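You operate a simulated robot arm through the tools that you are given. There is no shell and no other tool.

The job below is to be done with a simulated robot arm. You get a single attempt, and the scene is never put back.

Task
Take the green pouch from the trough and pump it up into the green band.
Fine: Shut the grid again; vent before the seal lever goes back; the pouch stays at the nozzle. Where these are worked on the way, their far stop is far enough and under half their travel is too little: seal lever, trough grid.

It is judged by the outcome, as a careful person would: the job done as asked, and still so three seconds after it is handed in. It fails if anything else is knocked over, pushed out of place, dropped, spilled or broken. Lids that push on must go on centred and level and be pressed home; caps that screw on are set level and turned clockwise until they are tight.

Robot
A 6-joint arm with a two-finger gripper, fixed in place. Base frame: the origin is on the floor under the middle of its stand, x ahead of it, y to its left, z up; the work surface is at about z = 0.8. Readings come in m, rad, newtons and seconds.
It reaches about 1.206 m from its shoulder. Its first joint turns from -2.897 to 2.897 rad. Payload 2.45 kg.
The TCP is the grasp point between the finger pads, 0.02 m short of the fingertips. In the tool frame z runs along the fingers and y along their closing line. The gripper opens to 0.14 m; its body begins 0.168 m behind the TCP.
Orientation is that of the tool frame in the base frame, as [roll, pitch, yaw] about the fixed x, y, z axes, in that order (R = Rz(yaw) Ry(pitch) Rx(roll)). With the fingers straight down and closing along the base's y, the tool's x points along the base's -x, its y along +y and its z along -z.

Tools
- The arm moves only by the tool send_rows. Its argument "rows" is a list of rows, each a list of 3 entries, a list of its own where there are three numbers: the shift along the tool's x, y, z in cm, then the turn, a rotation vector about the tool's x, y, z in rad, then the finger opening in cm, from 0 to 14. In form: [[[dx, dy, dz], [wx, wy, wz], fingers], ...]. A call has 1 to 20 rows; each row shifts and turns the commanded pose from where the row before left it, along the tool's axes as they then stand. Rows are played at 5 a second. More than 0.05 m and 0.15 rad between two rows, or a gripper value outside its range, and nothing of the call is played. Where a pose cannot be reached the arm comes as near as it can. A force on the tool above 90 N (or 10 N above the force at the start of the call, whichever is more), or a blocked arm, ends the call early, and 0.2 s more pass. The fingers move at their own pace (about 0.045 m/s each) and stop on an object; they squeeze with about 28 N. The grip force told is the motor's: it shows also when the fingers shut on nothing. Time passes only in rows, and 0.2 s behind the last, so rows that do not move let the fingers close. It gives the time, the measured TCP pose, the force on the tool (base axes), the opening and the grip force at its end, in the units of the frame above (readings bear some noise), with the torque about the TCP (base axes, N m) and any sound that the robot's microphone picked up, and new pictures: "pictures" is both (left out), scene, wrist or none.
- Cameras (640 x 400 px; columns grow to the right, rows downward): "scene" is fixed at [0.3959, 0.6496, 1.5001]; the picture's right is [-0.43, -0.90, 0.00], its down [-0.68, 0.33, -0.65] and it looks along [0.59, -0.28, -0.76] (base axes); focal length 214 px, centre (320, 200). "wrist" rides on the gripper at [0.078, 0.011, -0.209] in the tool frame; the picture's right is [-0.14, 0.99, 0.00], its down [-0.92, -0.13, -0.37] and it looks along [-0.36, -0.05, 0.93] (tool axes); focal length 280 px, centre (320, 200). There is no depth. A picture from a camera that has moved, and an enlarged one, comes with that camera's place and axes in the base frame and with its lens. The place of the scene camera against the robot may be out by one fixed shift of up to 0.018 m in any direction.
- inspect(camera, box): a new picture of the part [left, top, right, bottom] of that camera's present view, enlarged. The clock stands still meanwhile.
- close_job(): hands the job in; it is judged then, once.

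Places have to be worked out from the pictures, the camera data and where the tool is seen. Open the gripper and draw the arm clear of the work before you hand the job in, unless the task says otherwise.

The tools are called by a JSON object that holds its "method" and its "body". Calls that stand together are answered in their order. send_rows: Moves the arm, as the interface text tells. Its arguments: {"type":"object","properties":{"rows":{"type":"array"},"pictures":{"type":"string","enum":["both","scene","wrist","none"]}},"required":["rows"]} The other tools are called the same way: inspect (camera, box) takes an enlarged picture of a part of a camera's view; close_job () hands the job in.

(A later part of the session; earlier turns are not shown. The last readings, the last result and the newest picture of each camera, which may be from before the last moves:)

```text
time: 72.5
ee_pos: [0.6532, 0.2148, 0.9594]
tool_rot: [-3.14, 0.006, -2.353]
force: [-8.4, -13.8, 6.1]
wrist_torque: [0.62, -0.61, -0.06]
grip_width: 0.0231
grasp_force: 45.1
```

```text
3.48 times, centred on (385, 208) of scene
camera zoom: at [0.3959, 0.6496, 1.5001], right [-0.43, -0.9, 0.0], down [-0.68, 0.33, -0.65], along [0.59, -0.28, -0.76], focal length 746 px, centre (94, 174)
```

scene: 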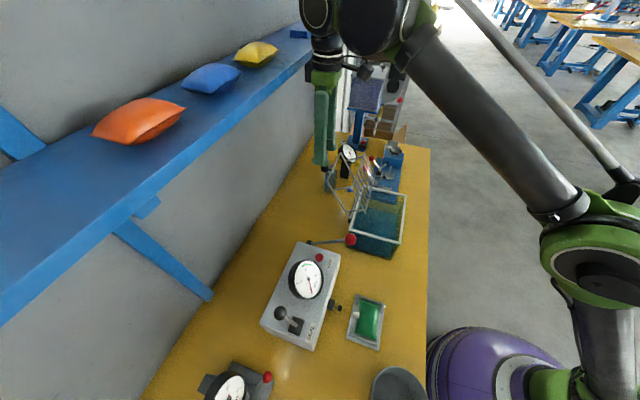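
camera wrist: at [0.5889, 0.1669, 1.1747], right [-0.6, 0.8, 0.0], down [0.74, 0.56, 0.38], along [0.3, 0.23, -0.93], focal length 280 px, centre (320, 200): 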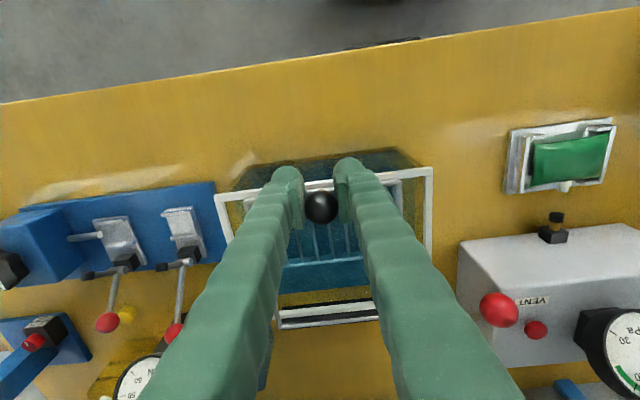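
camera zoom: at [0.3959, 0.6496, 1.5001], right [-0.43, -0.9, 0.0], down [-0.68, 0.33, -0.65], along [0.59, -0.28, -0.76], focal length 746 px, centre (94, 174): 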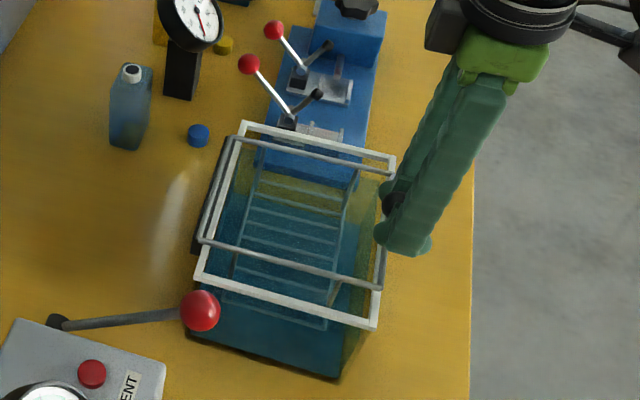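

The knob and rods are back at their starting positions (rod corner at scene pixel (401.5,232.7) versus (402,232.5) at the start), so the grid is shut. I release and rise.

{"method": "send_rows", "body": {"rows": [[[0, 0, 0], [0, 0, 0], 3], [[0, 0, 0], [0, 0, 0], 5], [[0, 0, 0], [0, 0, 0], 5], [[0, 0, -2.5], [0, 0, 0], 5], [[0, 0, -4], [0, 0, 0], 5], [[0, 0, -4], [0, 0, 0], 5], [[0, 0, -3], [0, 0, 0], 5], [[0, 0, 0], [0, 0, 0], 5]]}}

{"method": "inspect", "body": {"camera": "scene", "box": [335, 150, 435, 265]}}

{"method": "inspect", "body": {"camera": "scene", "box": [240, 230, 400, 360]}}

```text
time: 74.3
ee_pos: [0.6529, 0.2165, 1.0935]
tool_rot: [-3.141, 0.007, -2.355]
force: [-0.1, -0.5, -1.5]
wrist_torque: [0.01, 0.01, 0.01]
grip_width: 0.0501
grasp_force: 0.1
camera wrist: at [0.5882, 0.1673, 1.3023], right [-0.6, 0.8, 0.0], down [0.74, 0.56, 0.38], along [0.3, 0.23, -0.93], focal length 280 px, centre (320, 200)
```

scene: 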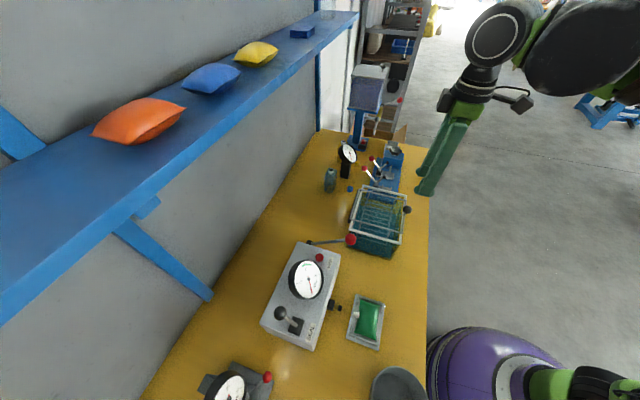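
wrist: 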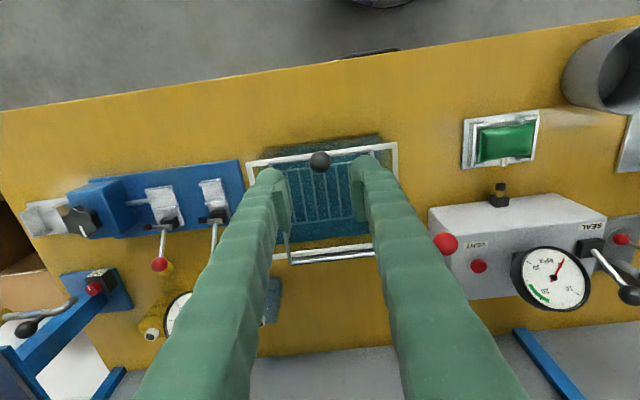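

```text
3.48 times, centred on (385, 208) of scene
camera zoom: at [0.3959, 0.6496, 1.5001], right [-0.43, -0.9, 0.0], down [-0.68, 0.33, -0.65], along [0.59, -0.28, -0.76], focal length 746 px, centre (94, 174)
```

zoom: 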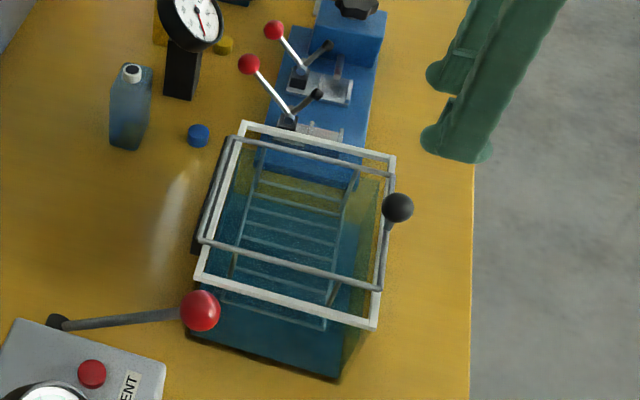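

```text
3.08 times, centred on (320, 295) of scene
camera zoom: at [0.3959, 0.6496, 1.5001], right [-0.43, -0.9, 0.0], down [-0.68, 0.33, -0.65], along [0.59, -0.28, -0.76], focal length 660 px, centre (320, -92)
```

zoom: 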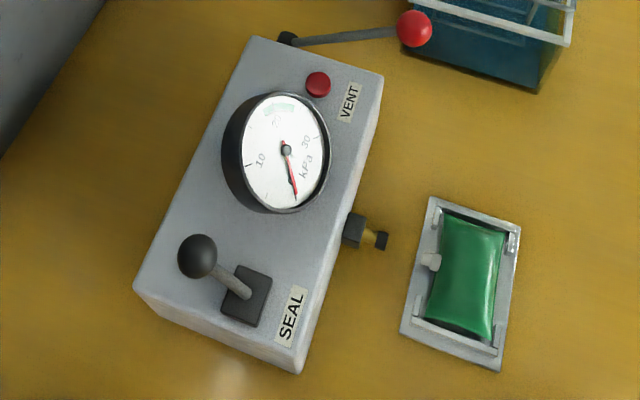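

The grid is shut. Next the console: I move the gripper toward the seal lever (pivot near e1≈−0.09, e2≈0.84) for a close look from above.

{"method": "send_rows", "body": {"rows": [[[-0.5, 4.4, 0], [0, 0, 0], 6], [[-0.5, 4.4, 0], [0, 0, 0], 6], [[-0.5, 4.4, 0], [0, 0, 0], 6], [[-0.5, 4.4, 0], [0, 0, 0], 6], [[-0.5, 4.4, 0], [0, 0, 0], 6], [[-0.5, 4.4, 0], [0, 0, 0], 6], [[-0.5, 4.4, 0], [0, 0, 0], 6], [[-0.5, 4.4, 0], [0, 0, 0], 6], [[-0.5, 4.4, 0], [0, 0, 0], 6], [[-3.5, 0, 0], [0, 0, 0], 6], [[-3.5, 0, 0], [0, 0, 0], 6], [[-3.5, 0, 0], [0, 0, 0], 6], [[0, 0, 0], [0, 0, 0], 6]]}}

{"method": "inspect", "body": {"camera": "wrist", "box": [160, 60, 440, 260]}}

```text
time: 77.1
ee_pos: [0.4769, 0.6013, 1.0929]
tool_rot: [-3.141, 0.007, -2.354]
force: [0.5, 0.0, -0.1]
wrist_torque: [-0.01, 0.01, -0.01]
grip_width: 0.0603
grasp_force: 0.1
camera wrist: at [0.4123, 0.5523, 1.3026], right [-0.6, 0.8, 0.0], down [0.74, 0.56, 0.38], along [0.3, 0.23, -0.93], focal length 280 px, centre (320, 200)
```

scene: 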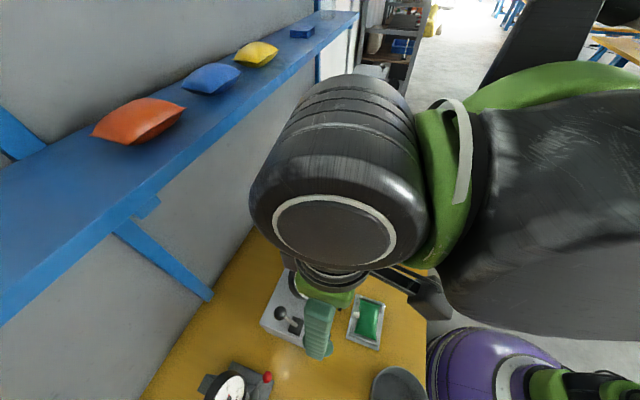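
wrist: 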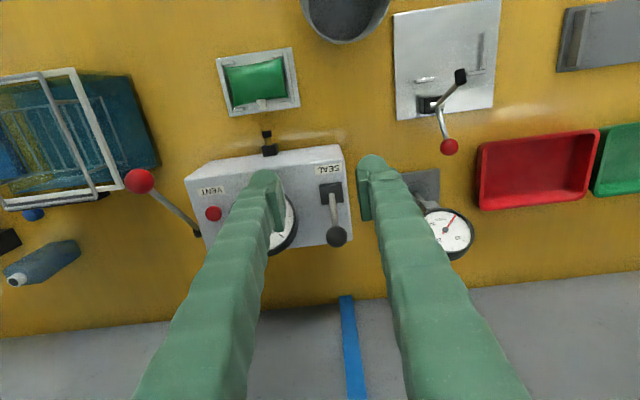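

```text
2.00 times, centred on (300, 160) of wrist
camera zoom: at [0.4123, 0.5523, 1.3026], right [-0.6, 0.8, 0.0], down [0.74, 0.56, 0.38], along [0.3, 0.23, -0.93], focal length 561 px, centre (360, 280)
```

zoom: 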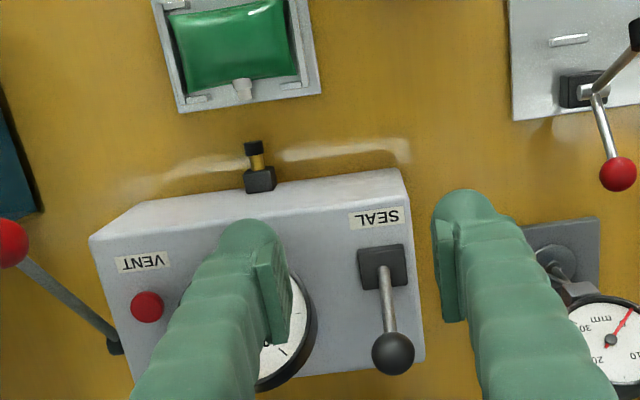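

The seal lever leans toward the wall: ball at about (e1 −0.095, e2 0.864, z 0.979), pivot at e2 0.8285. The gauge is close beside it, so I'll push the ball toward the robot from the wall side with closed fingers. First I move over and behind the ball at height.

{"method": "send_rows", "body": {"rows": [[[-3.8, 0.2, 0], [0, 0, 0], 3], [[-3.8, 0.2, 0], [0, 0, 0], 1], [[-3.8, 0.2, 0], [0, 0, 0], 0], [[-3.9, 0.1, 0], [0, 0, 0], 0], [[0, 0, 0], [0, 0, 0], 0], [[0, 0, 0], [0, 0, 0], 0]]}}

{"method": "inspect", "body": {"camera": "wrist", "box": [180, 60, 460, 260]}}

```text
time: 78.5
ee_pos: [0.5808, 0.7134, 1.0955]
tool_rot: [-3.14, 0.006, -2.355]
force: [-0.2, 0.2, -0.6]
wrist_torque: [0.02, -0.01, 0.0]
grip_width: 0.0
grasp_force: 28.1
camera wrist: at [0.5155, 0.6645, 1.3047], right [-0.6, 0.8, 0.0], down [0.74, 0.56, 0.38], along [0.3, 0.23, -0.93], focal length 280 px, centre (320, 200)
```

scene: 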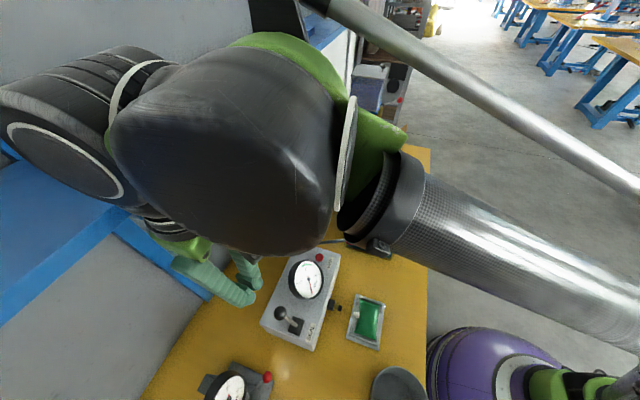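
wrist: 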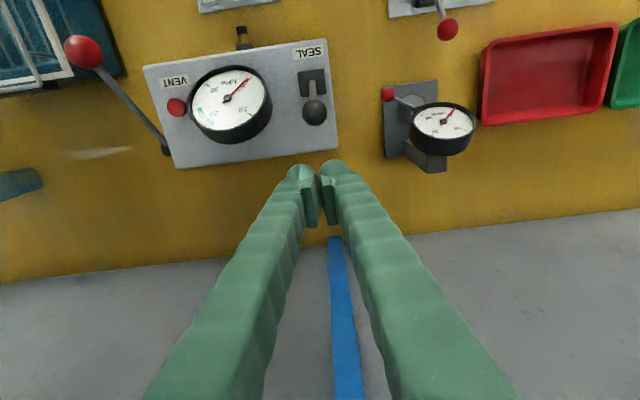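

```text
2.00 times, centred on (320, 160) of wrist
camera zoom: at [0.5155, 0.6645, 1.3047], right [-0.6, 0.8, 0.0], down [0.74, 0.56, 0.38], along [0.3, 0.23, -0.93], focal length 561 px, centre (320, 280)
```

zoom: 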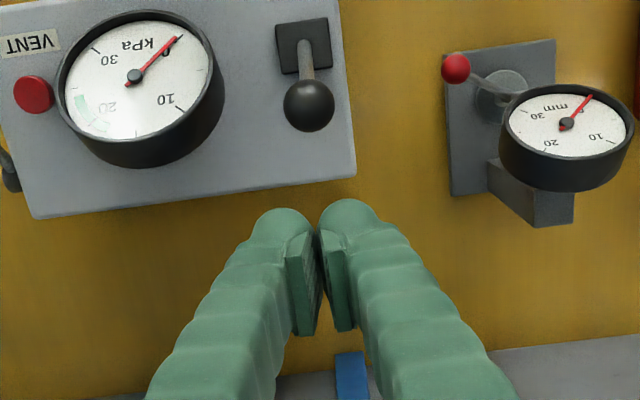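

The lever, gauge (needle at 0) and console are clear in view. Before lowering behind the ball I need the shelf's exact position, since the wrist is close to it; I back off 12 cm and examine the shelf in the scene view.

{"method": "send_rows", "body": {"rows": [[[4, 0, 0], [0, 0, 0], 0], [[4, 0, 0], [0, 0, 0], 0], [[4, 0, 0], [0, 0, 0], 0], [[4.5, 0, 0], [0, 0, 0], 0], [[4.5, 0, 0], [0, 0, 0], 0], [[0, 0, 0], [0, 0, 0], 0]], "pictures": "scene"}}

{"method": "inspect", "body": {"camera": "scene", "box": [0, 60, 240, 340]}}

{"method": "inspect", "body": {"camera": "scene", "box": [170, 0, 370, 150]}}

```text
time: 79.9
ee_pos: [0.4327, 0.5663, 1.0931]
tool_rot: [-3.139, 0.008, -2.354]
force: [0.3, 0.7, 0.5]
wrist_torque: [0.03, 0.03, 0.03]
grip_width: 0.0
grasp_force: 28.5
```

scene: 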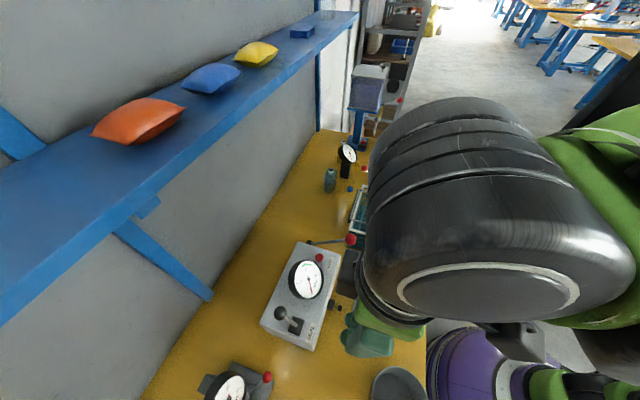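

```text
1.43 times, centred on (120, 200) of scene
camera zoom: at [0.3959, 0.6496, 1.5001], right [-0.43, -0.9, 0.0], down [-0.68, 0.33, -0.65], along [0.59, -0.28, -0.76], focal length 306 px, centre (606, 200)
```

zoom: 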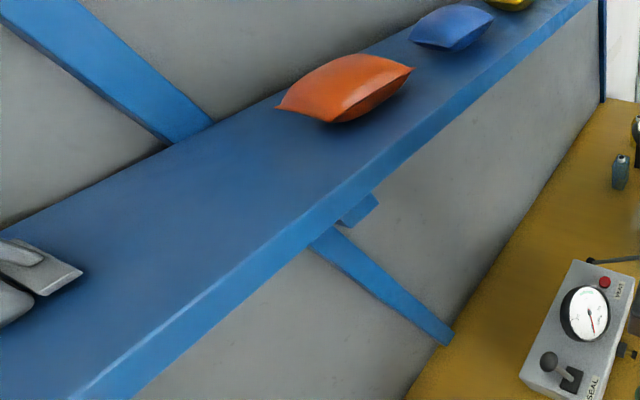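

```text
2.67 times, centred on (270, 75) of scene
camera zoom: at [0.3959, 0.6496, 1.5001], right [-0.43, -0.9, 0.0], down [-0.68, 0.33, -0.65], along [0.59, -0.28, -0.76], focal length 572 px, centre (453, 533)
```

zoom: 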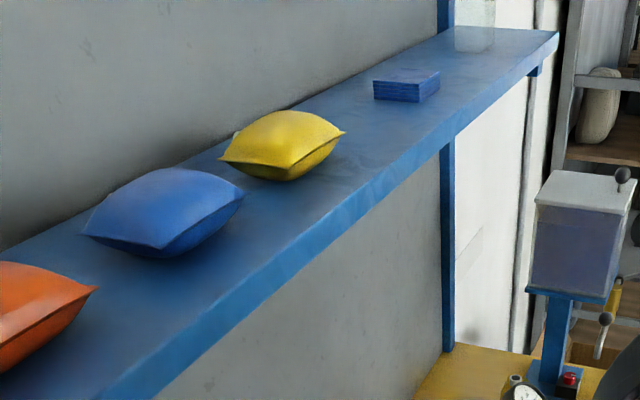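

The shelf's front edge is at e2≈0.963, z 1.31–1.34, so working from behind the lever would bring the wrist into it. Instead I'll turn the gripper 90° so the fingers close across the lever's swing direction and cage the ball loosely, keeping the wrist well in front of the shelf.

{"method": "send_rows", "body": {"rows": [[[0, 0, 0], [0, 0, 0.1428], 2], [[0, 0, 0], [0, 0, 0.1428], 4], [[0, 0, 0], [0, 0, 0.1428], 4.5], [[0, 0, 0], [0, 0, 0.1428], 4.5], [[0, 0, 0], [0, 0, 0.1428], 4.5], [[0, 0, 0], [0, 0, 0.1428], 4.5], [[0, 0, 0], [0, 0, 0.1428], 4.5], [[0, 0, 0], [0, 0, 0.1428], 4.5], [[0, 0, 0], [0, 0, 0.1428], 4.5], [[0, 0, 0], [0, 0, 0.1428], 4.5], [[0, 0, 0], [0, 0, 0.1428], 4.5], [[0, 0, 0], [0, 0, 0], 4.5]]}}

```text
time: 82.5
ee_pos: [0.4333, 0.5655, 1.0939]
tool_rot: [3.132, 0.002, 2.359]
force: [0.1, 0.3, 0.5]
wrist_torque: [0.03, -0.02, -0.02]
grip_width: 0.045
grasp_force: 0.1
camera wrist: at [0.383, 0.6274, 1.3029], right [0.8, 0.6, 0.01], down [0.56, -0.74, 0.37], along [0.23, -0.29, -0.93], focal length 280 px, centre (320, 200)
```

scene: 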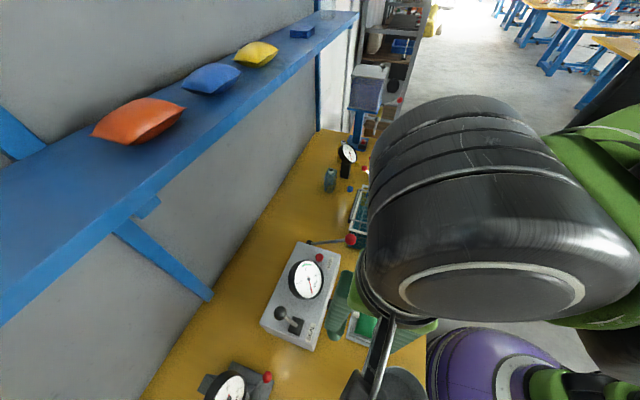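
wrist: 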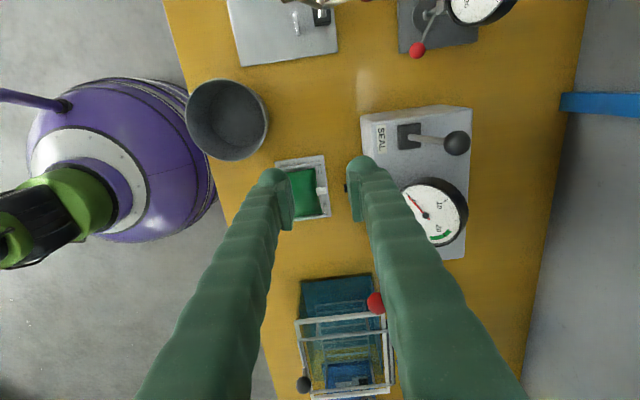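

The lever's ball shows at e1≈−0.0935, e2≈0.865 from here too. I move over it and check alignment before descending.

{"method": "send_rows", "body": {"rows": [[[0, 4, 0], [0, 0, 0], 4.5], [[0, 4, 0], [0, 0, 0], 4.5], [[0, 4, 0], [0, 0, 0], 4.5], [[0, 3.9, 0], [0, 0, 0], 4.5], [[0, 0, 3], [0, 0, 0], 4.5], [[0, 0, 0], [0, 0, 0], 4.5]]}}

{"method": "inspect", "body": {"camera": "wrist", "box": [200, 90, 440, 290]}}

```text
time: 83.9
ee_pos: [0.5461, 0.6788, 1.0631]
tool_rot: [3.135, 0.002, 2.359]
force: [-0.1, -0.4, 0.2]
wrist_torque: [-0.01, 0.0, -0.01]
grip_width: 0.0448
grasp_force: 0.0
camera wrist: at [0.4963, 0.7414, 1.2725], right [0.8, 0.61, 0.01], down [0.56, -0.74, 0.37], along [0.23, -0.29, -0.93], focal length 280 px, centre (320, 200)
```

scene: 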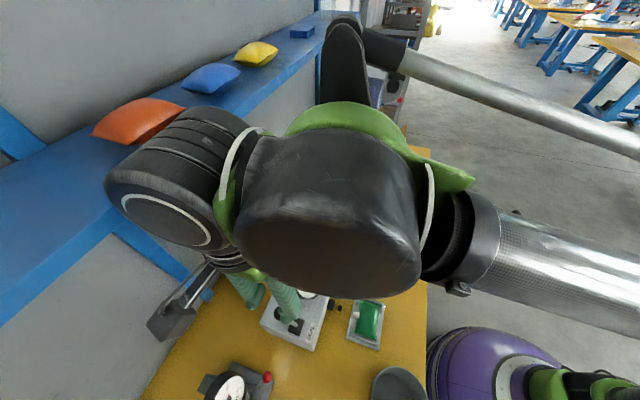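
wrist: 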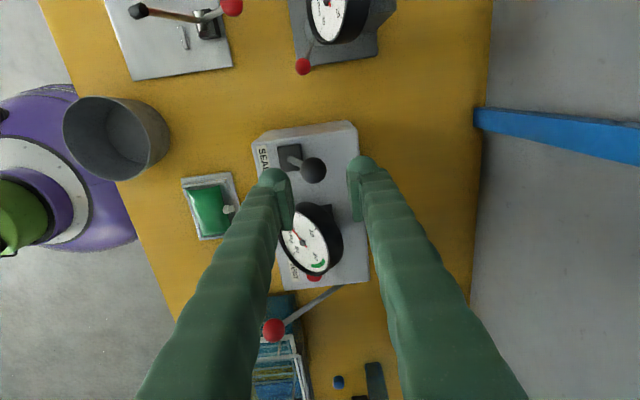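

```text
2.00 times, centred on (320, 190) of wrist
camera zoom: at [0.4963, 0.7414, 1.2725], right [0.8, 0.61, 0.01], down [0.56, -0.74, 0.37], along [0.23, -0.29, -0.93], focal length 561 px, centre (320, 220)
```

zoom: 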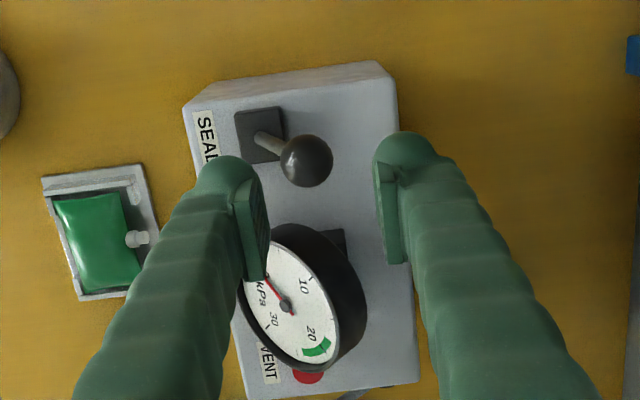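

Ball about 5 mm robot-ward of the TCP; gauge rim is 1.7 cm clear of the fingers. I correct and descend so the fingers cage the ball.

{"method": "send_rows", "body": {"rows": [[[0, -0.5, 2.5], [0, 0, 0], 4.5], [[0, 0, 2.5], [0, 0, 0], 4.5], [[0, 0, 2.5], [0, 0, 0], 4.5], [[0, 0, 0], [0, 0, 0], 4.5]]}}

{"method": "inspect", "body": {"camera": "wrist", "box": [200, 90, 440, 290]}}

```text
time: 84.9
ee_pos: [0.5416, 0.6748, 0.9898]
tool_rot: [3.134, 0.001, 2.357]
force: [0.0, 0.1, 0.6]
wrist_torque: [-0.05, 0.02, 0.01]
grip_width: 0.045
grasp_force: 0.0
camera wrist: at [0.4922, 0.737, 1.2], right [0.8, 0.61, 0.01], down [0.56, -0.74, 0.37], along [0.23, -0.29, -0.93], focal length 280 px, centre (320, 200)
```

scene: 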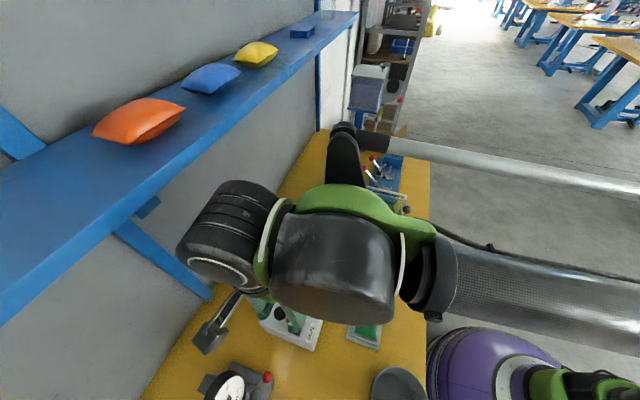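
wrist: 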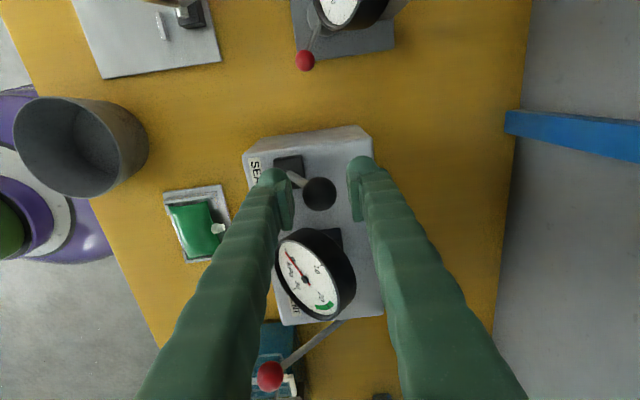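

```text
2.00 times, centred on (320, 190) of wrist
camera zoom: at [0.4922, 0.737, 1.2], right [0.8, 0.61, 0.01], down [0.56, -0.74, 0.37], along [0.23, -0.29, -0.93], focal length 561 px, centre (320, 220)
```

zoom: 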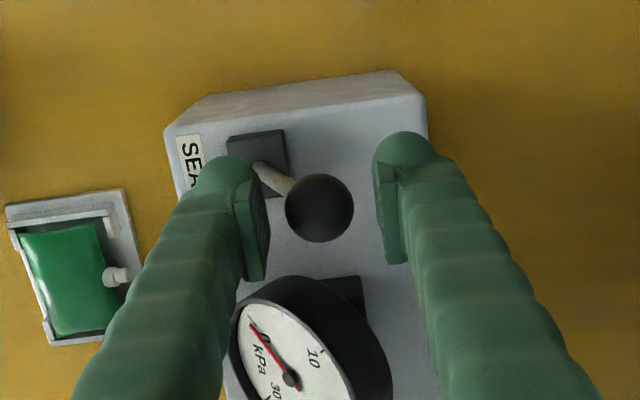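

The ball is centred between the fingers. I draw the gripper toward the robot so the wall-side finger swings the lever, in 1 cm steps.

{"method": "send_rows", "body": {"rows": [[[0, -1, 0], [0, 0, 0], 4.5], [[0, -1, 0], [0, 0, 0], 4.5], [[0, -1, 0], [0, 0, 0], 4.5], [[0, 0, 0], [0, 0, 0], 4.5]], "pictures": "wrist"}}

```text
time: 85.9
ee_pos: [0.5219, 0.6536, 0.9892]
tool_rot: [3.134, 0.001, 2.361]
force: [-0.6, -0.1, 0.8]
wrist_torque: [-0.02, 0.03, 0.05]
grip_width: 0.0448
grasp_force: 0.2
camera wrist: at [0.4711, 0.7156, 1.1992], right [0.8, 0.61, 0.01], down [0.56, -0.74, 0.37], along [0.23, -0.29, -0.93], focal length 280 px, centre (320, 200)
```

wrist: 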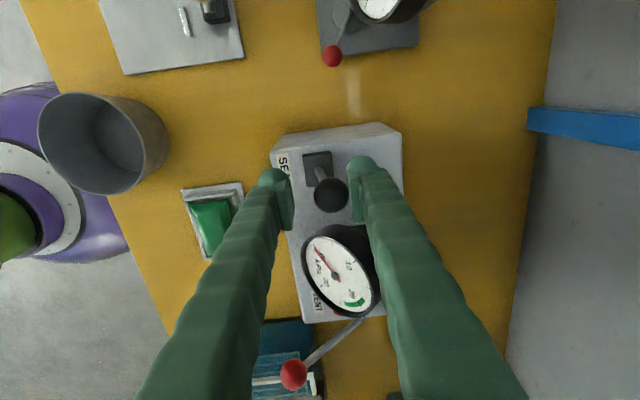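

The lever swings freely with almost no load. I keep drawing it over.

{"method": "send_rows", "body": {"rows": [[[0, -1, 0], [0, 0, 0], 4.5], [[0, -1, 0], [0, 0, 0], 4.5], [[0, -1, 0], [0, 0, 0], 4.5], [[0, 0, 0], [0, 0, 0], 4.5]]}}

{"method": "inspect", "body": {"camera": "wrist", "box": [160, 90, 440, 290]}}

```text
time: 86.9
ee_pos: [0.4994, 0.6325, 0.989]
tool_rot: [3.134, 0.003, 2.359]
force: [-0.2, 0.1, 0.1]
wrist_torque: [0.02, -0.01, -0.02]
grip_width: 0.045
grasp_force: 0.1
camera wrist: at [0.4502, 0.6947, 1.1986], right [0.8, 0.61, 0.01], down [0.56, -0.74, 0.37], along [0.23, -0.29, -0.93], focal length 280 px, centre (320, 200)
```

scene: 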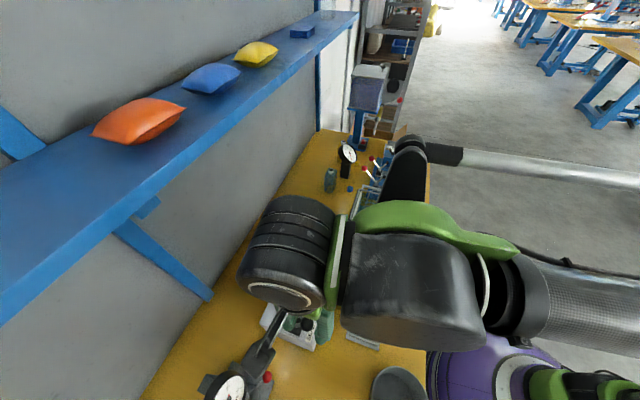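
wrist: 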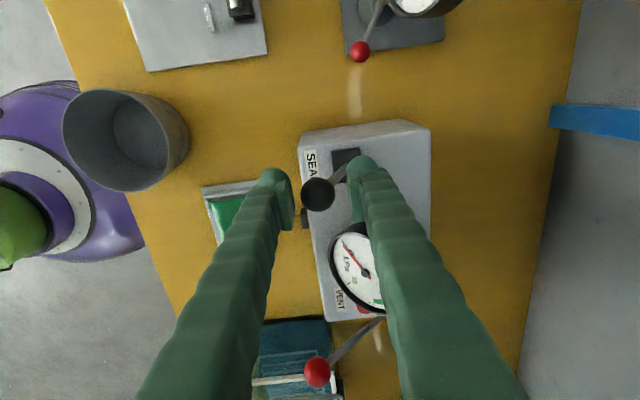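

```text
2.00 times, centred on (300, 190) of wrist
camera zoom: at [0.4502, 0.6947, 1.1986], right [0.8, 0.61, 0.01], down [0.56, -0.74, 0.37], along [0.23, -0.29, -0.93], focal length 561 px, centre (360, 220)
```

zoom: 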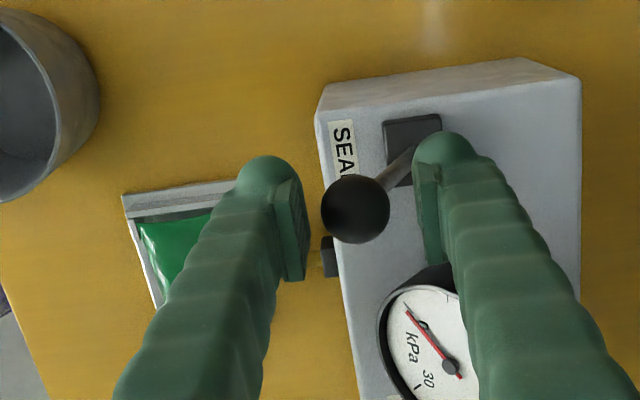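

The lever tipped over ahead of the finger. I push on a little to confirm it is at its far stop.

{"method": "send_rows", "body": {"rows": [[[0, -0.8, 0], [0, 0, 0], 4.5], [[0, -0.5, 0], [0, 0, 0], 4.5], [[0, -0.4, 0], [0, 0, 0], 4.5], [[0, 0, 0], [0, 0, 0], 4.5]], "pictures": "wrist"}}

{"method": "inspect", "body": {"camera": "wrist", "box": [160, 90, 440, 290]}}

```text
time: 87.9
ee_pos: [0.4884, 0.6203, 0.9886]
tool_rot: [3.133, 0.002, 2.358]
force: [9.3, 12.9, 7.7]
wrist_torque: [0.14, -0.13, 0.06]
grip_width: 0.0551
grasp_force: 7.4
camera wrist: at [0.4385, 0.6827, 1.1984], right [0.8, 0.61, 0.01], down [0.56, -0.74, 0.37], along [0.23, -0.29, -0.93], focal length 280 px, centre (320, 200)
```

wrist: 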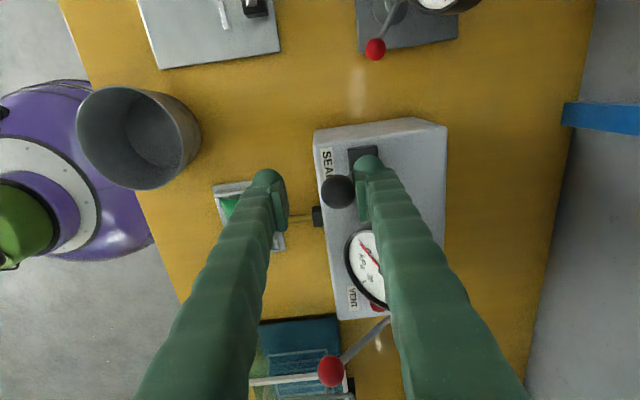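

```text
2.00 times, centred on (300, 190) of wrist
camera zoom: at [0.4385, 0.6827, 1.1984], right [0.8, 0.61, 0.01], down [0.56, -0.74, 0.37], along [0.23, -0.29, -0.93], focal length 561 px, centre (360, 220)
```

zoom: 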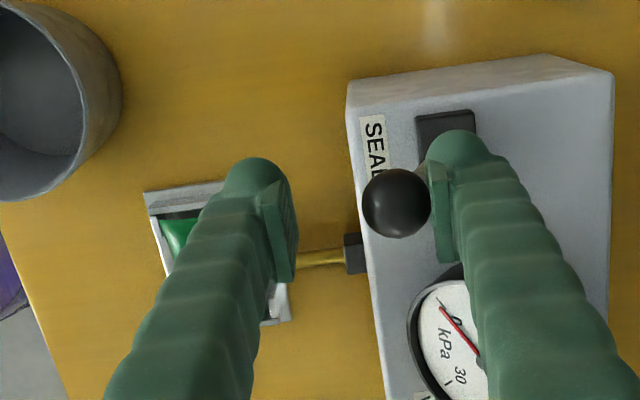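

The lever is at its far stop (about 16 N reaction), and the brass nozzle tube has slid out toward the pouch. I back off slightly and rise to check the nozzle.

{"method": "send_rows", "body": {"rows": [[[0, 0.9, 0], [0, 0, 0], 5.5], [[0, 0, -3], [0, 0, 0], 5.5], [[0, 0, -4], [0, 0, 0], 5.5], [[0, 0, -4], [0, 0, 0], 5.5], [[0, 0, 0], [0, 0, 0], 5.5]]}}

{"method": "inspect", "body": {"camera": "wrist", "box": [160, 90, 440, 290]}}

{"method": "inspect", "body": {"camera": "scene", "box": [240, 220, 420, 370]}}

```text
time: 89.1
ee_pos: [0.4944, 0.6273, 1.0996]
tool_rot: [3.135, 0.004, 2.358]
force: [0.0, 0.2, -0.4]
wrist_torque: [0.02, -0.01, 0.01]
grip_width: 0.0552
grasp_force: 0.0
camera wrist: at [0.4438, 0.6887, 1.3093], right [0.8, 0.61, 0.01], down [0.56, -0.74, 0.37], along [0.23, -0.29, -0.93], focal length 280 px, centre (320, 200)
```

scene: 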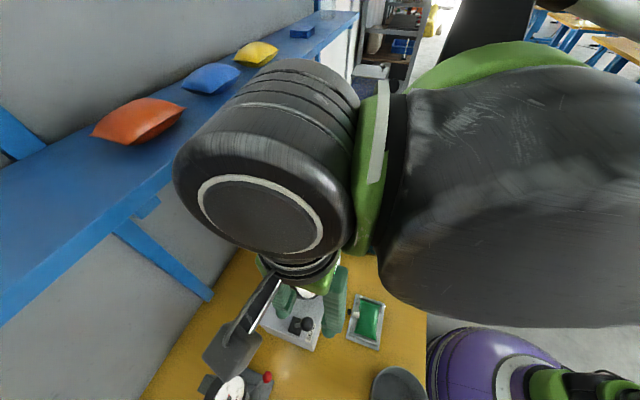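
wrist: 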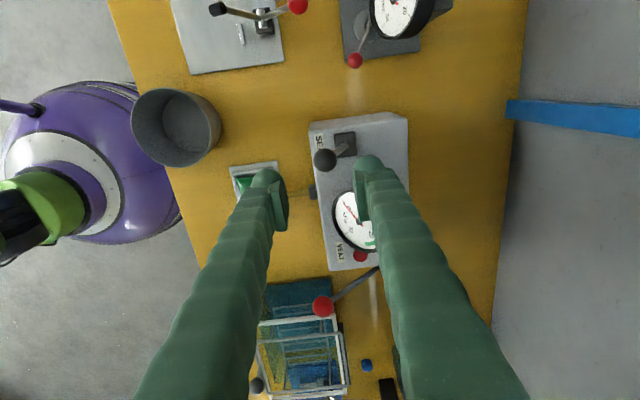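

```text
2.00 times, centred on (300, 190) of wrist
camera zoom: at [0.4438, 0.6887, 1.3093], right [0.8, 0.61, 0.01], down [0.56, -0.74, 0.37], along [0.23, -0.29, -0.93], focal length 561 px, centre (360, 220)
```

zoom: 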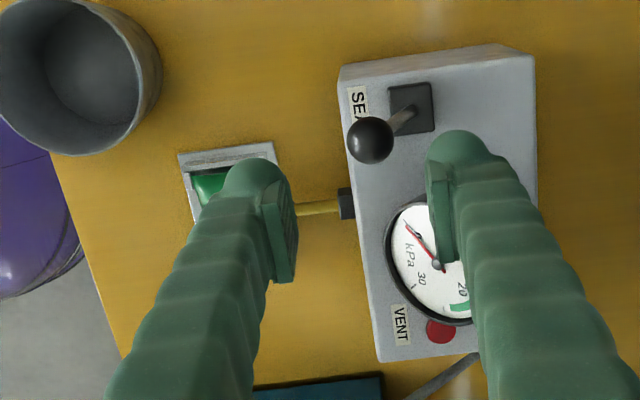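

```text
2.67 times, centred on (330, 295) of scene
camera zoom: at [0.3959, 0.6496, 1.5001], right [-0.43, -0.9, 0.0], down [-0.68, 0.33, -0.65], along [0.59, -0.28, -0.76], focal length 572 px, centre (293, -53)
```

zoom: 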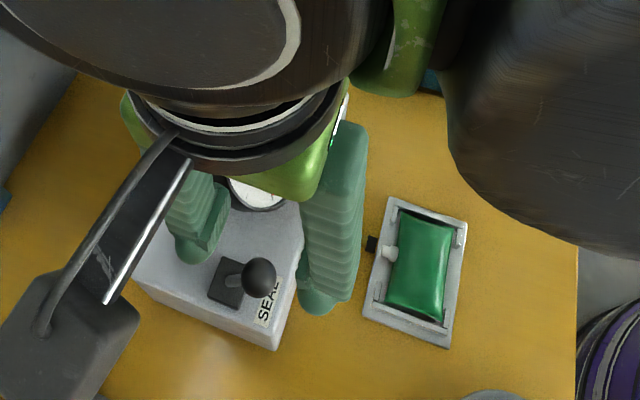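

The nozzle tip now reaches the pouch's spout. Next is the pump lever with the red ball at about (e1 0.15, e2 0.764, z 0.95), beside the console end. I close the fingers and move above it for a closer look.

{"method": "send_rows", "body": {"rows": [[[-4.0, -0.58, 0], [0, 0, 0], 4], [[-4.0, -0.58, 0], [0, 0, 0], 2], [[-4.0, -0.58, 0], [0, 0, 0], 0], [[-4.0, -0.58, 0], [0, 0, 0], 0], [[-4.0, -0.58, 0], [0, 0, 0], 0], [[-4.0, -0.58, 0], [0, 0, 0], 0], [[0, 0, 0], [0, 0, 0], 0]]}}

{"method": "inspect", "body": {"camera": "wrist", "box": [180, 40, 460, 260]}}

{"method": "inspect", "body": {"camera": "scene", "box": [240, 210, 420, 370]}}

```text
time: 90.7
ee_pos: [0.6413, 0.4329, 1.0993]
tool_rot: [3.134, 0.002, 2.36]
force: [0.5, 0.2, 0.5]
wrist_torque: [0.03, 0.02, 0.0]
grip_width: 0.0001
grasp_force: 28.2
camera wrist: at [0.5905, 0.4949, 1.309], right [0.8, 0.61, 0.01], down [0.56, -0.74, 0.37], along [0.23, -0.29, -0.93], focal length 280 px, centre (320, 200)
```

scene: 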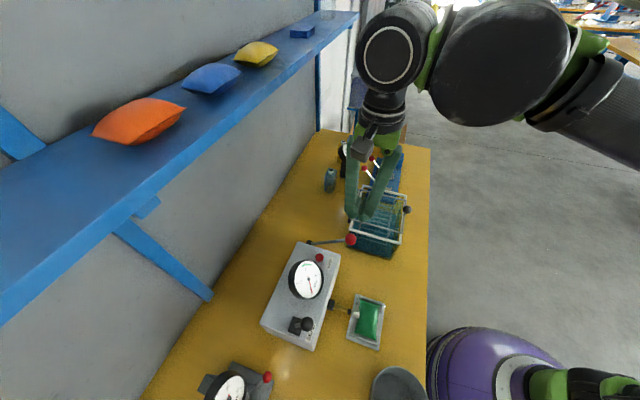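
wrist: 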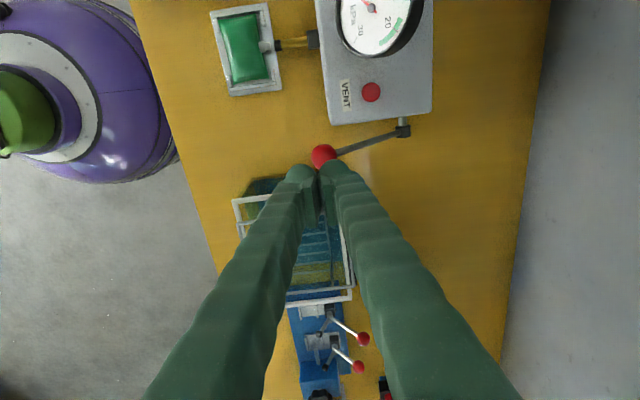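

```text
1.82 times, centred on (320, 150) of wrist
camera zoom: at [0.5905, 0.4949, 1.309], right [0.8, 0.61, 0.01], down [0.56, -0.74, 0.37], along [0.23, -0.29, -0.93], focal length 510 px, centre (320, 291)
```

zoom: 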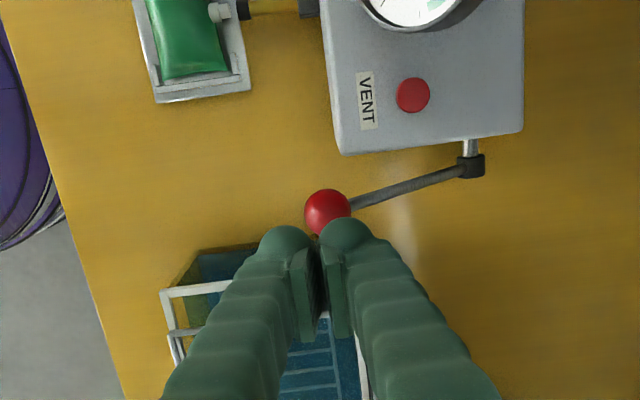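

```text
2.50 times, centred on (330, 290) of scene
camera zoom: at [0.3959, 0.6496, 1.5001], right [-0.43, -0.9, 0.0], down [-0.68, 0.33, -0.65], along [0.59, -0.28, -0.76], focal length 536 px, centre (295, -25)
```

zoom: 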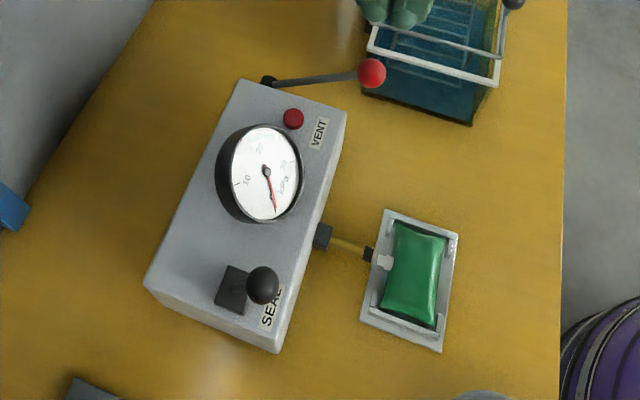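

The nozzle has seated on the spout, and the pump lever pivots on a shaft at the console end with its ball at (e1 0.150, e2 0.765). I lower the closed fingertips to just above the ball.

{"method": "send_rows", "body": {"rows": [[[-0.3, 0.2, 3.5], [0, 0, 0], 0], [[0, 0, 3.5], [0, 0, 0], 0], [[0, 0, 3.5], [0, 0, 0], 0], [[0, 0, 0.5], [0, 0, 0], 0], [[0, 0, 0], [0, 0, 0], 0]]}}

{"method": "inspect", "body": {"camera": "scene", "box": [300, 180, 430, 290]}}

{"method": "inspect", "body": {"camera": "wrist", "box": [200, 60, 440, 260]}}

```text
time: 91.9
ee_pos: [0.6439, 0.4312, 0.9906]
tool_rot: [3.135, 0.001, 2.358]
force: [0.7, 0.1, 1.6]
wrist_torque: [-0.02, -0.03, 0.01]
grip_width: 0.0
grasp_force: 27.5
camera wrist: at [0.5935, 0.4934, 1.1997], right [0.8, 0.61, 0.01], down [0.56, -0.74, 0.37], along [0.23, -0.29, -0.93], focal length 280 px, centre (320, 200)
```

scene: 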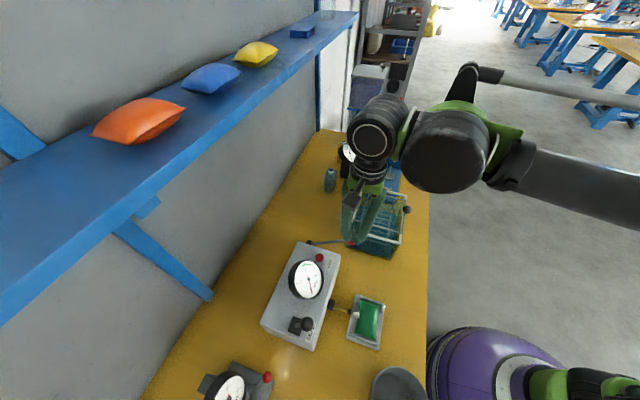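
wrist: 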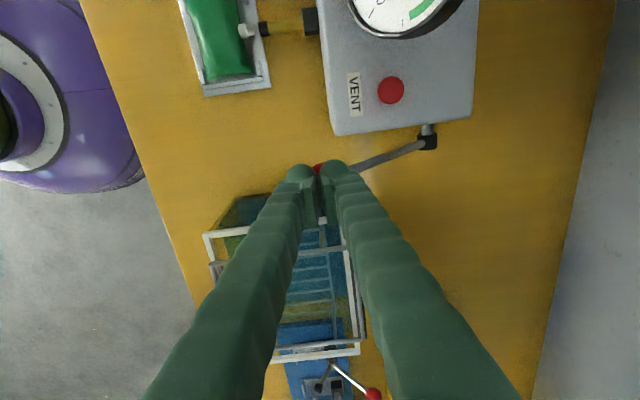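

```text
3.64 times, centred on (365, 235) of scene
camera zoom: at [0.3959, 0.6496, 1.5001], right [-0.43, -0.9, 0.0], down [-0.68, 0.33, -0.65], along [0.59, -0.28, -0.76], focal length 780 px, centre (156, 73)
```

zoom: 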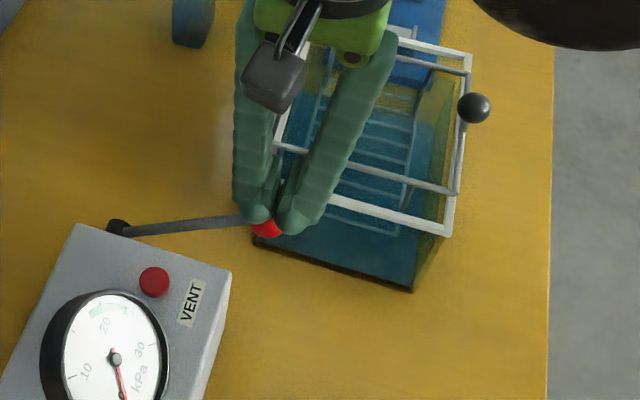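

```text
2.00 times, centred on (320, 160) of wrist
camera zoom: at [0.5935, 0.4934, 1.1997], right [0.8, 0.61, 0.01], down [0.56, -0.74, 0.37], along [0.23, -0.29, -0.93], focal length 561 px, centre (320, 280)
```

zoom: 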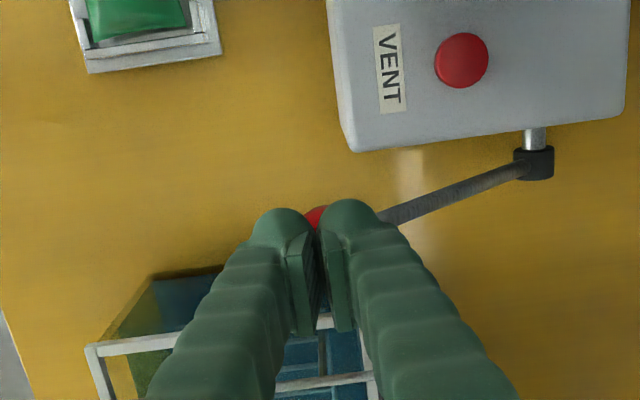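

The tips are right over the red ball, touching lightly. I push down 3 cm in small steps and read force and gauge.

{"method": "send_rows", "body": {"rows": [[[0, 0, 1], [0, 0, 0], 0], [[0, 0, 1], [0, 0, 0], 0], [[0, 0, 1], [0, 0, 0], 0], [[0, 0, 0], [0, 0, 0], 0]], "pictures": "wrist"}}

{"method": "inspect", "body": {"camera": "wrist", "box": [280, 0, 500, 200]}}

{"method": "inspect", "body": {"camera": "scene", "box": [260, 220, 400, 350]}}

```text
time: 92.9
ee_pos: [0.6442, 0.4321, 0.9583]
tool_rot: [3.134, 0.002, 2.361]
force: [1.7, 0.5, 2.1]
wrist_torque: [-0.03, -0.01, 0.02]
grip_width: 0.0002
grasp_force: 27.8
camera wrist: at [0.5937, 0.4939, 1.168], right [0.8, 0.61, 0.01], down [0.56, -0.74, 0.37], along [0.23, -0.29, -0.93], focal length 280 px, centre (320, 200)
```

wrist: 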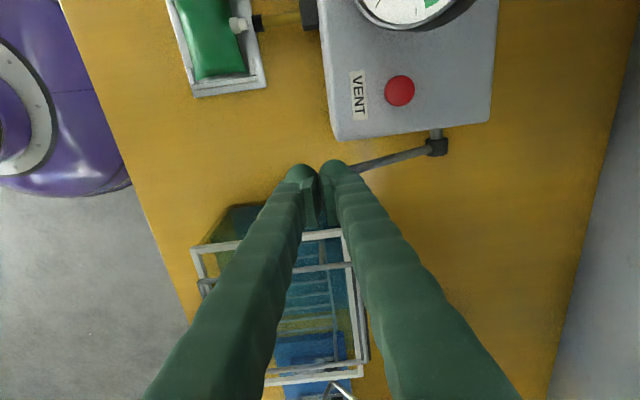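

```text
2.00 times, centred on (390, 100) of wrist
camera zoom: at [0.5937, 0.4939, 1.168], right [0.8, 0.61, 0.01], down [0.56, -0.74, 0.37], along [0.23, -0.29, -0.93], focal length 561 px, centre (180, 400)
```

zoom: 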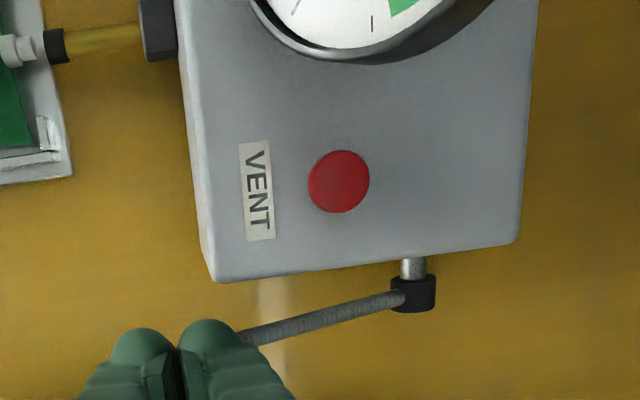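

```text
3.08 times, centred on (330, 285) of scene
camera zoom: at [0.3959, 0.6496, 1.5001], right [-0.43, -0.9, 0.0], down [-0.68, 0.33, -0.65], along [0.59, -0.28, -0.76], focal length 660 px, centre (289, -62)
```

zoom: 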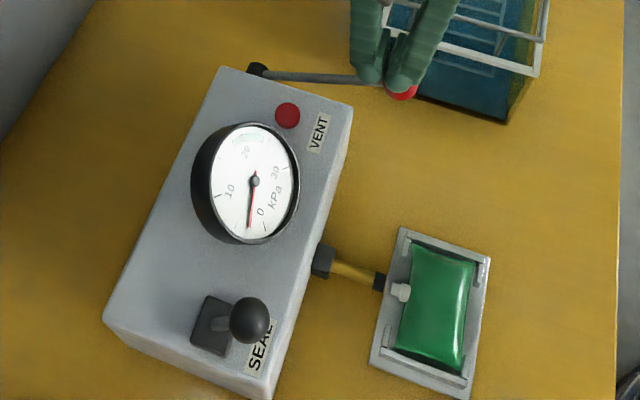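

The needle moved off zero: pushing the lever down pumps. I keep pushing down in small steps, watching the gauge.

{"method": "send_rows", "body": {"rows": [[[0, 0, 1], [0, 0, 0], 0], [[0, 0, 1], [0, 0, 0], 0], [[0, 0, 1], [0, 0, 0], 0], [[0, 0, 0], [0, 0, 0], 0]], "pictures": "none"}}

{"method": "inspect", "body": {"camera": "scene", "box": [260, 220, 400, 350]}}

```text
time: 93.9
ee_pos: [0.6419, 0.4318, 0.9303]
tool_rot: [3.135, 0.004, 2.358]
force: [1.1, -0.6, 2.2]
wrist_torque: [-0.05, 0.0, 0.03]
grip_width: 0.0
grasp_force: 28.1
```

```text
3.08 times, centred on (330, 285) of scene
camera zoom: at [0.3959, 0.6496, 1.5001], right [-0.43, -0.9, 0.0], down [-0.68, 0.33, -0.65], along [0.59, -0.28, -0.76], focal length 660 px, centre (289, -62)
```

zoom: 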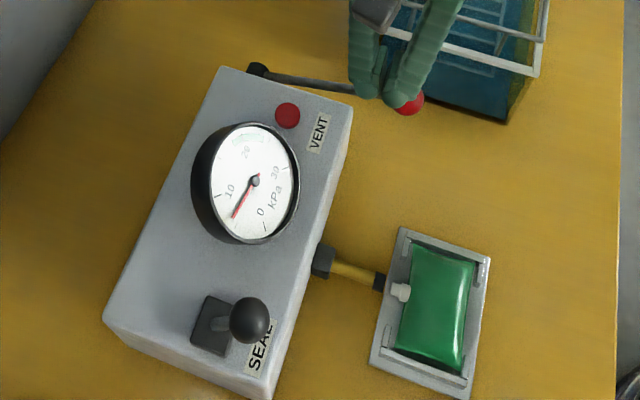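

Needle about 6 kPa after 6 cm. I continue downward to find the end of the stroke.

{"method": "send_rows", "body": {"rows": [[[0, -0.2, 1], [0, 0, 0], 0], [[0, 0, 1], [0, 0, 0], 0], [[0, 0, 1], [0, 0, 0], 0], [[0, 0, 0], [0, 0, 0], 0]], "pictures": "wrist"}}

{"method": "inspect", "body": {"camera": "scene", "box": [260, 220, 400, 350]}}

```text
time: 94.7
ee_pos: [0.6426, 0.4328, 0.9061]
tool_rot: [3.129, 0.003, 2.36]
force: [9.2, 9.9, 51.6]
wrist_torque: [-0.66, 0.6, -0.02]
grip_width: 0.0
grasp_force: 27.9
stopped in row 4: the force on the tool passed its limit at 108 N (the readings are from after the stop); the commanded pose is now the measured one
camera wrist: at [0.5918, 0.494, 1.1163], right [0.8, 0.61, 0.01], down [0.56, -0.74, 0.37], along [0.23, -0.29, -0.93], focal length 280 px, centre (320, 200)
```

wrist: 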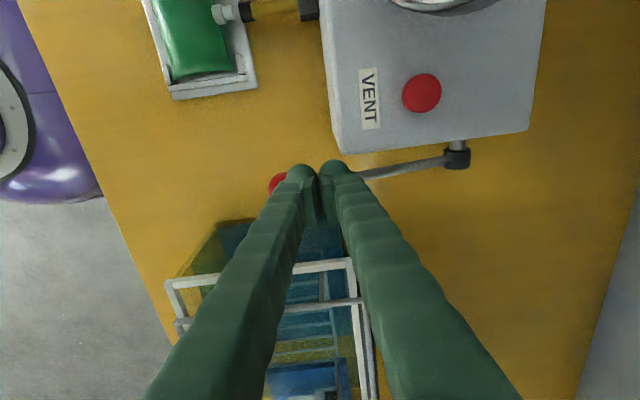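

```text
3.08 times, centred on (330, 285) of scene
camera zoom: at [0.3959, 0.6496, 1.5001], right [-0.43, -0.9, 0.0], down [-0.68, 0.33, -0.65], along [0.59, -0.28, -0.76], focal length 660 px, centre (289, -62)
```

zoom: 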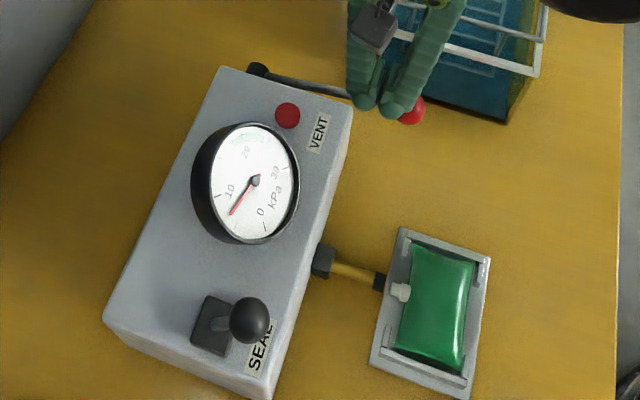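

Bottom stop reached; the needle reads about 7 kPa after one stroke. I raise to see whether the lever returns by itself.

{"method": "send_rows", "body": {"rows": [[[0, 0, -1], [0, 0, 0], 0], [[0, 0, -2], [0, 0, 0], 0], [[0, 0, -3], [0, 0, 0], 0], [[0, 0, -3], [0, 0, 0], 0], [[0, 0, -2], [0, 0, 0], 0], [[0, 0, 0], [0, 0, 0], 0]], "pictures": "wrist"}}

{"method": "inspect", "body": {"camera": "scene", "box": [260, 220, 400, 350]}}

{"method": "inspect", "body": {"camera": "scene", "box": [280, 255, 340, 305]}}

```text
time: 96.1
ee_pos: [0.6422, 0.4315, 1.0142]
tool_rot: [3.131, 0.001, 2.36]
force: [0.6, 0.2, 0.2]
wrist_torque: [-0.01, 0.04, 0.01]
grip_width: 0.0
grasp_force: 27.8
camera wrist: at [0.5924, 0.4929, 1.2235], right [0.8, 0.61, 0.01], down [0.56, -0.74, 0.37], along [0.23, -0.29, -0.93], focal length 280 px, centre (320, 200)
```

wrist: 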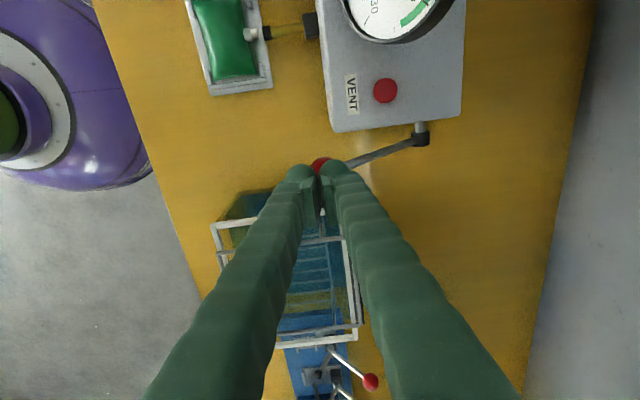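

```text
3.08 times, centred on (330, 285) of scene
camera zoom: at [0.3959, 0.6496, 1.5001], right [-0.43, -0.9, 0.0], down [-0.68, 0.33, -0.65], along [0.59, -0.28, -0.76], focal length 660 px, centre (289, -62)
```

zoom: 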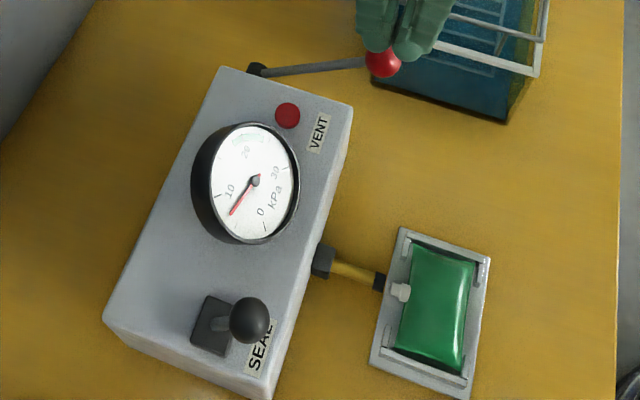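

```text
8.00 times, centred on (310, 280) of scene
camera zoom: at [0.3959, 0.6496, 1.5001], right [-0.43, -0.9, 0.0], down [-0.68, 0.33, -0.65], along [0.59, -0.28, -0.76], focal length 1716 px, centre (400, -440)
```

zoom: 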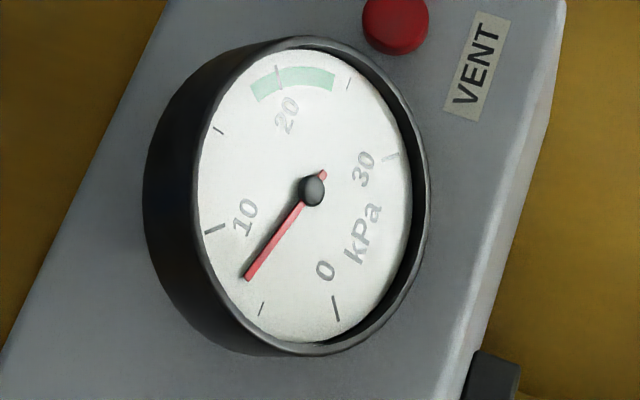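

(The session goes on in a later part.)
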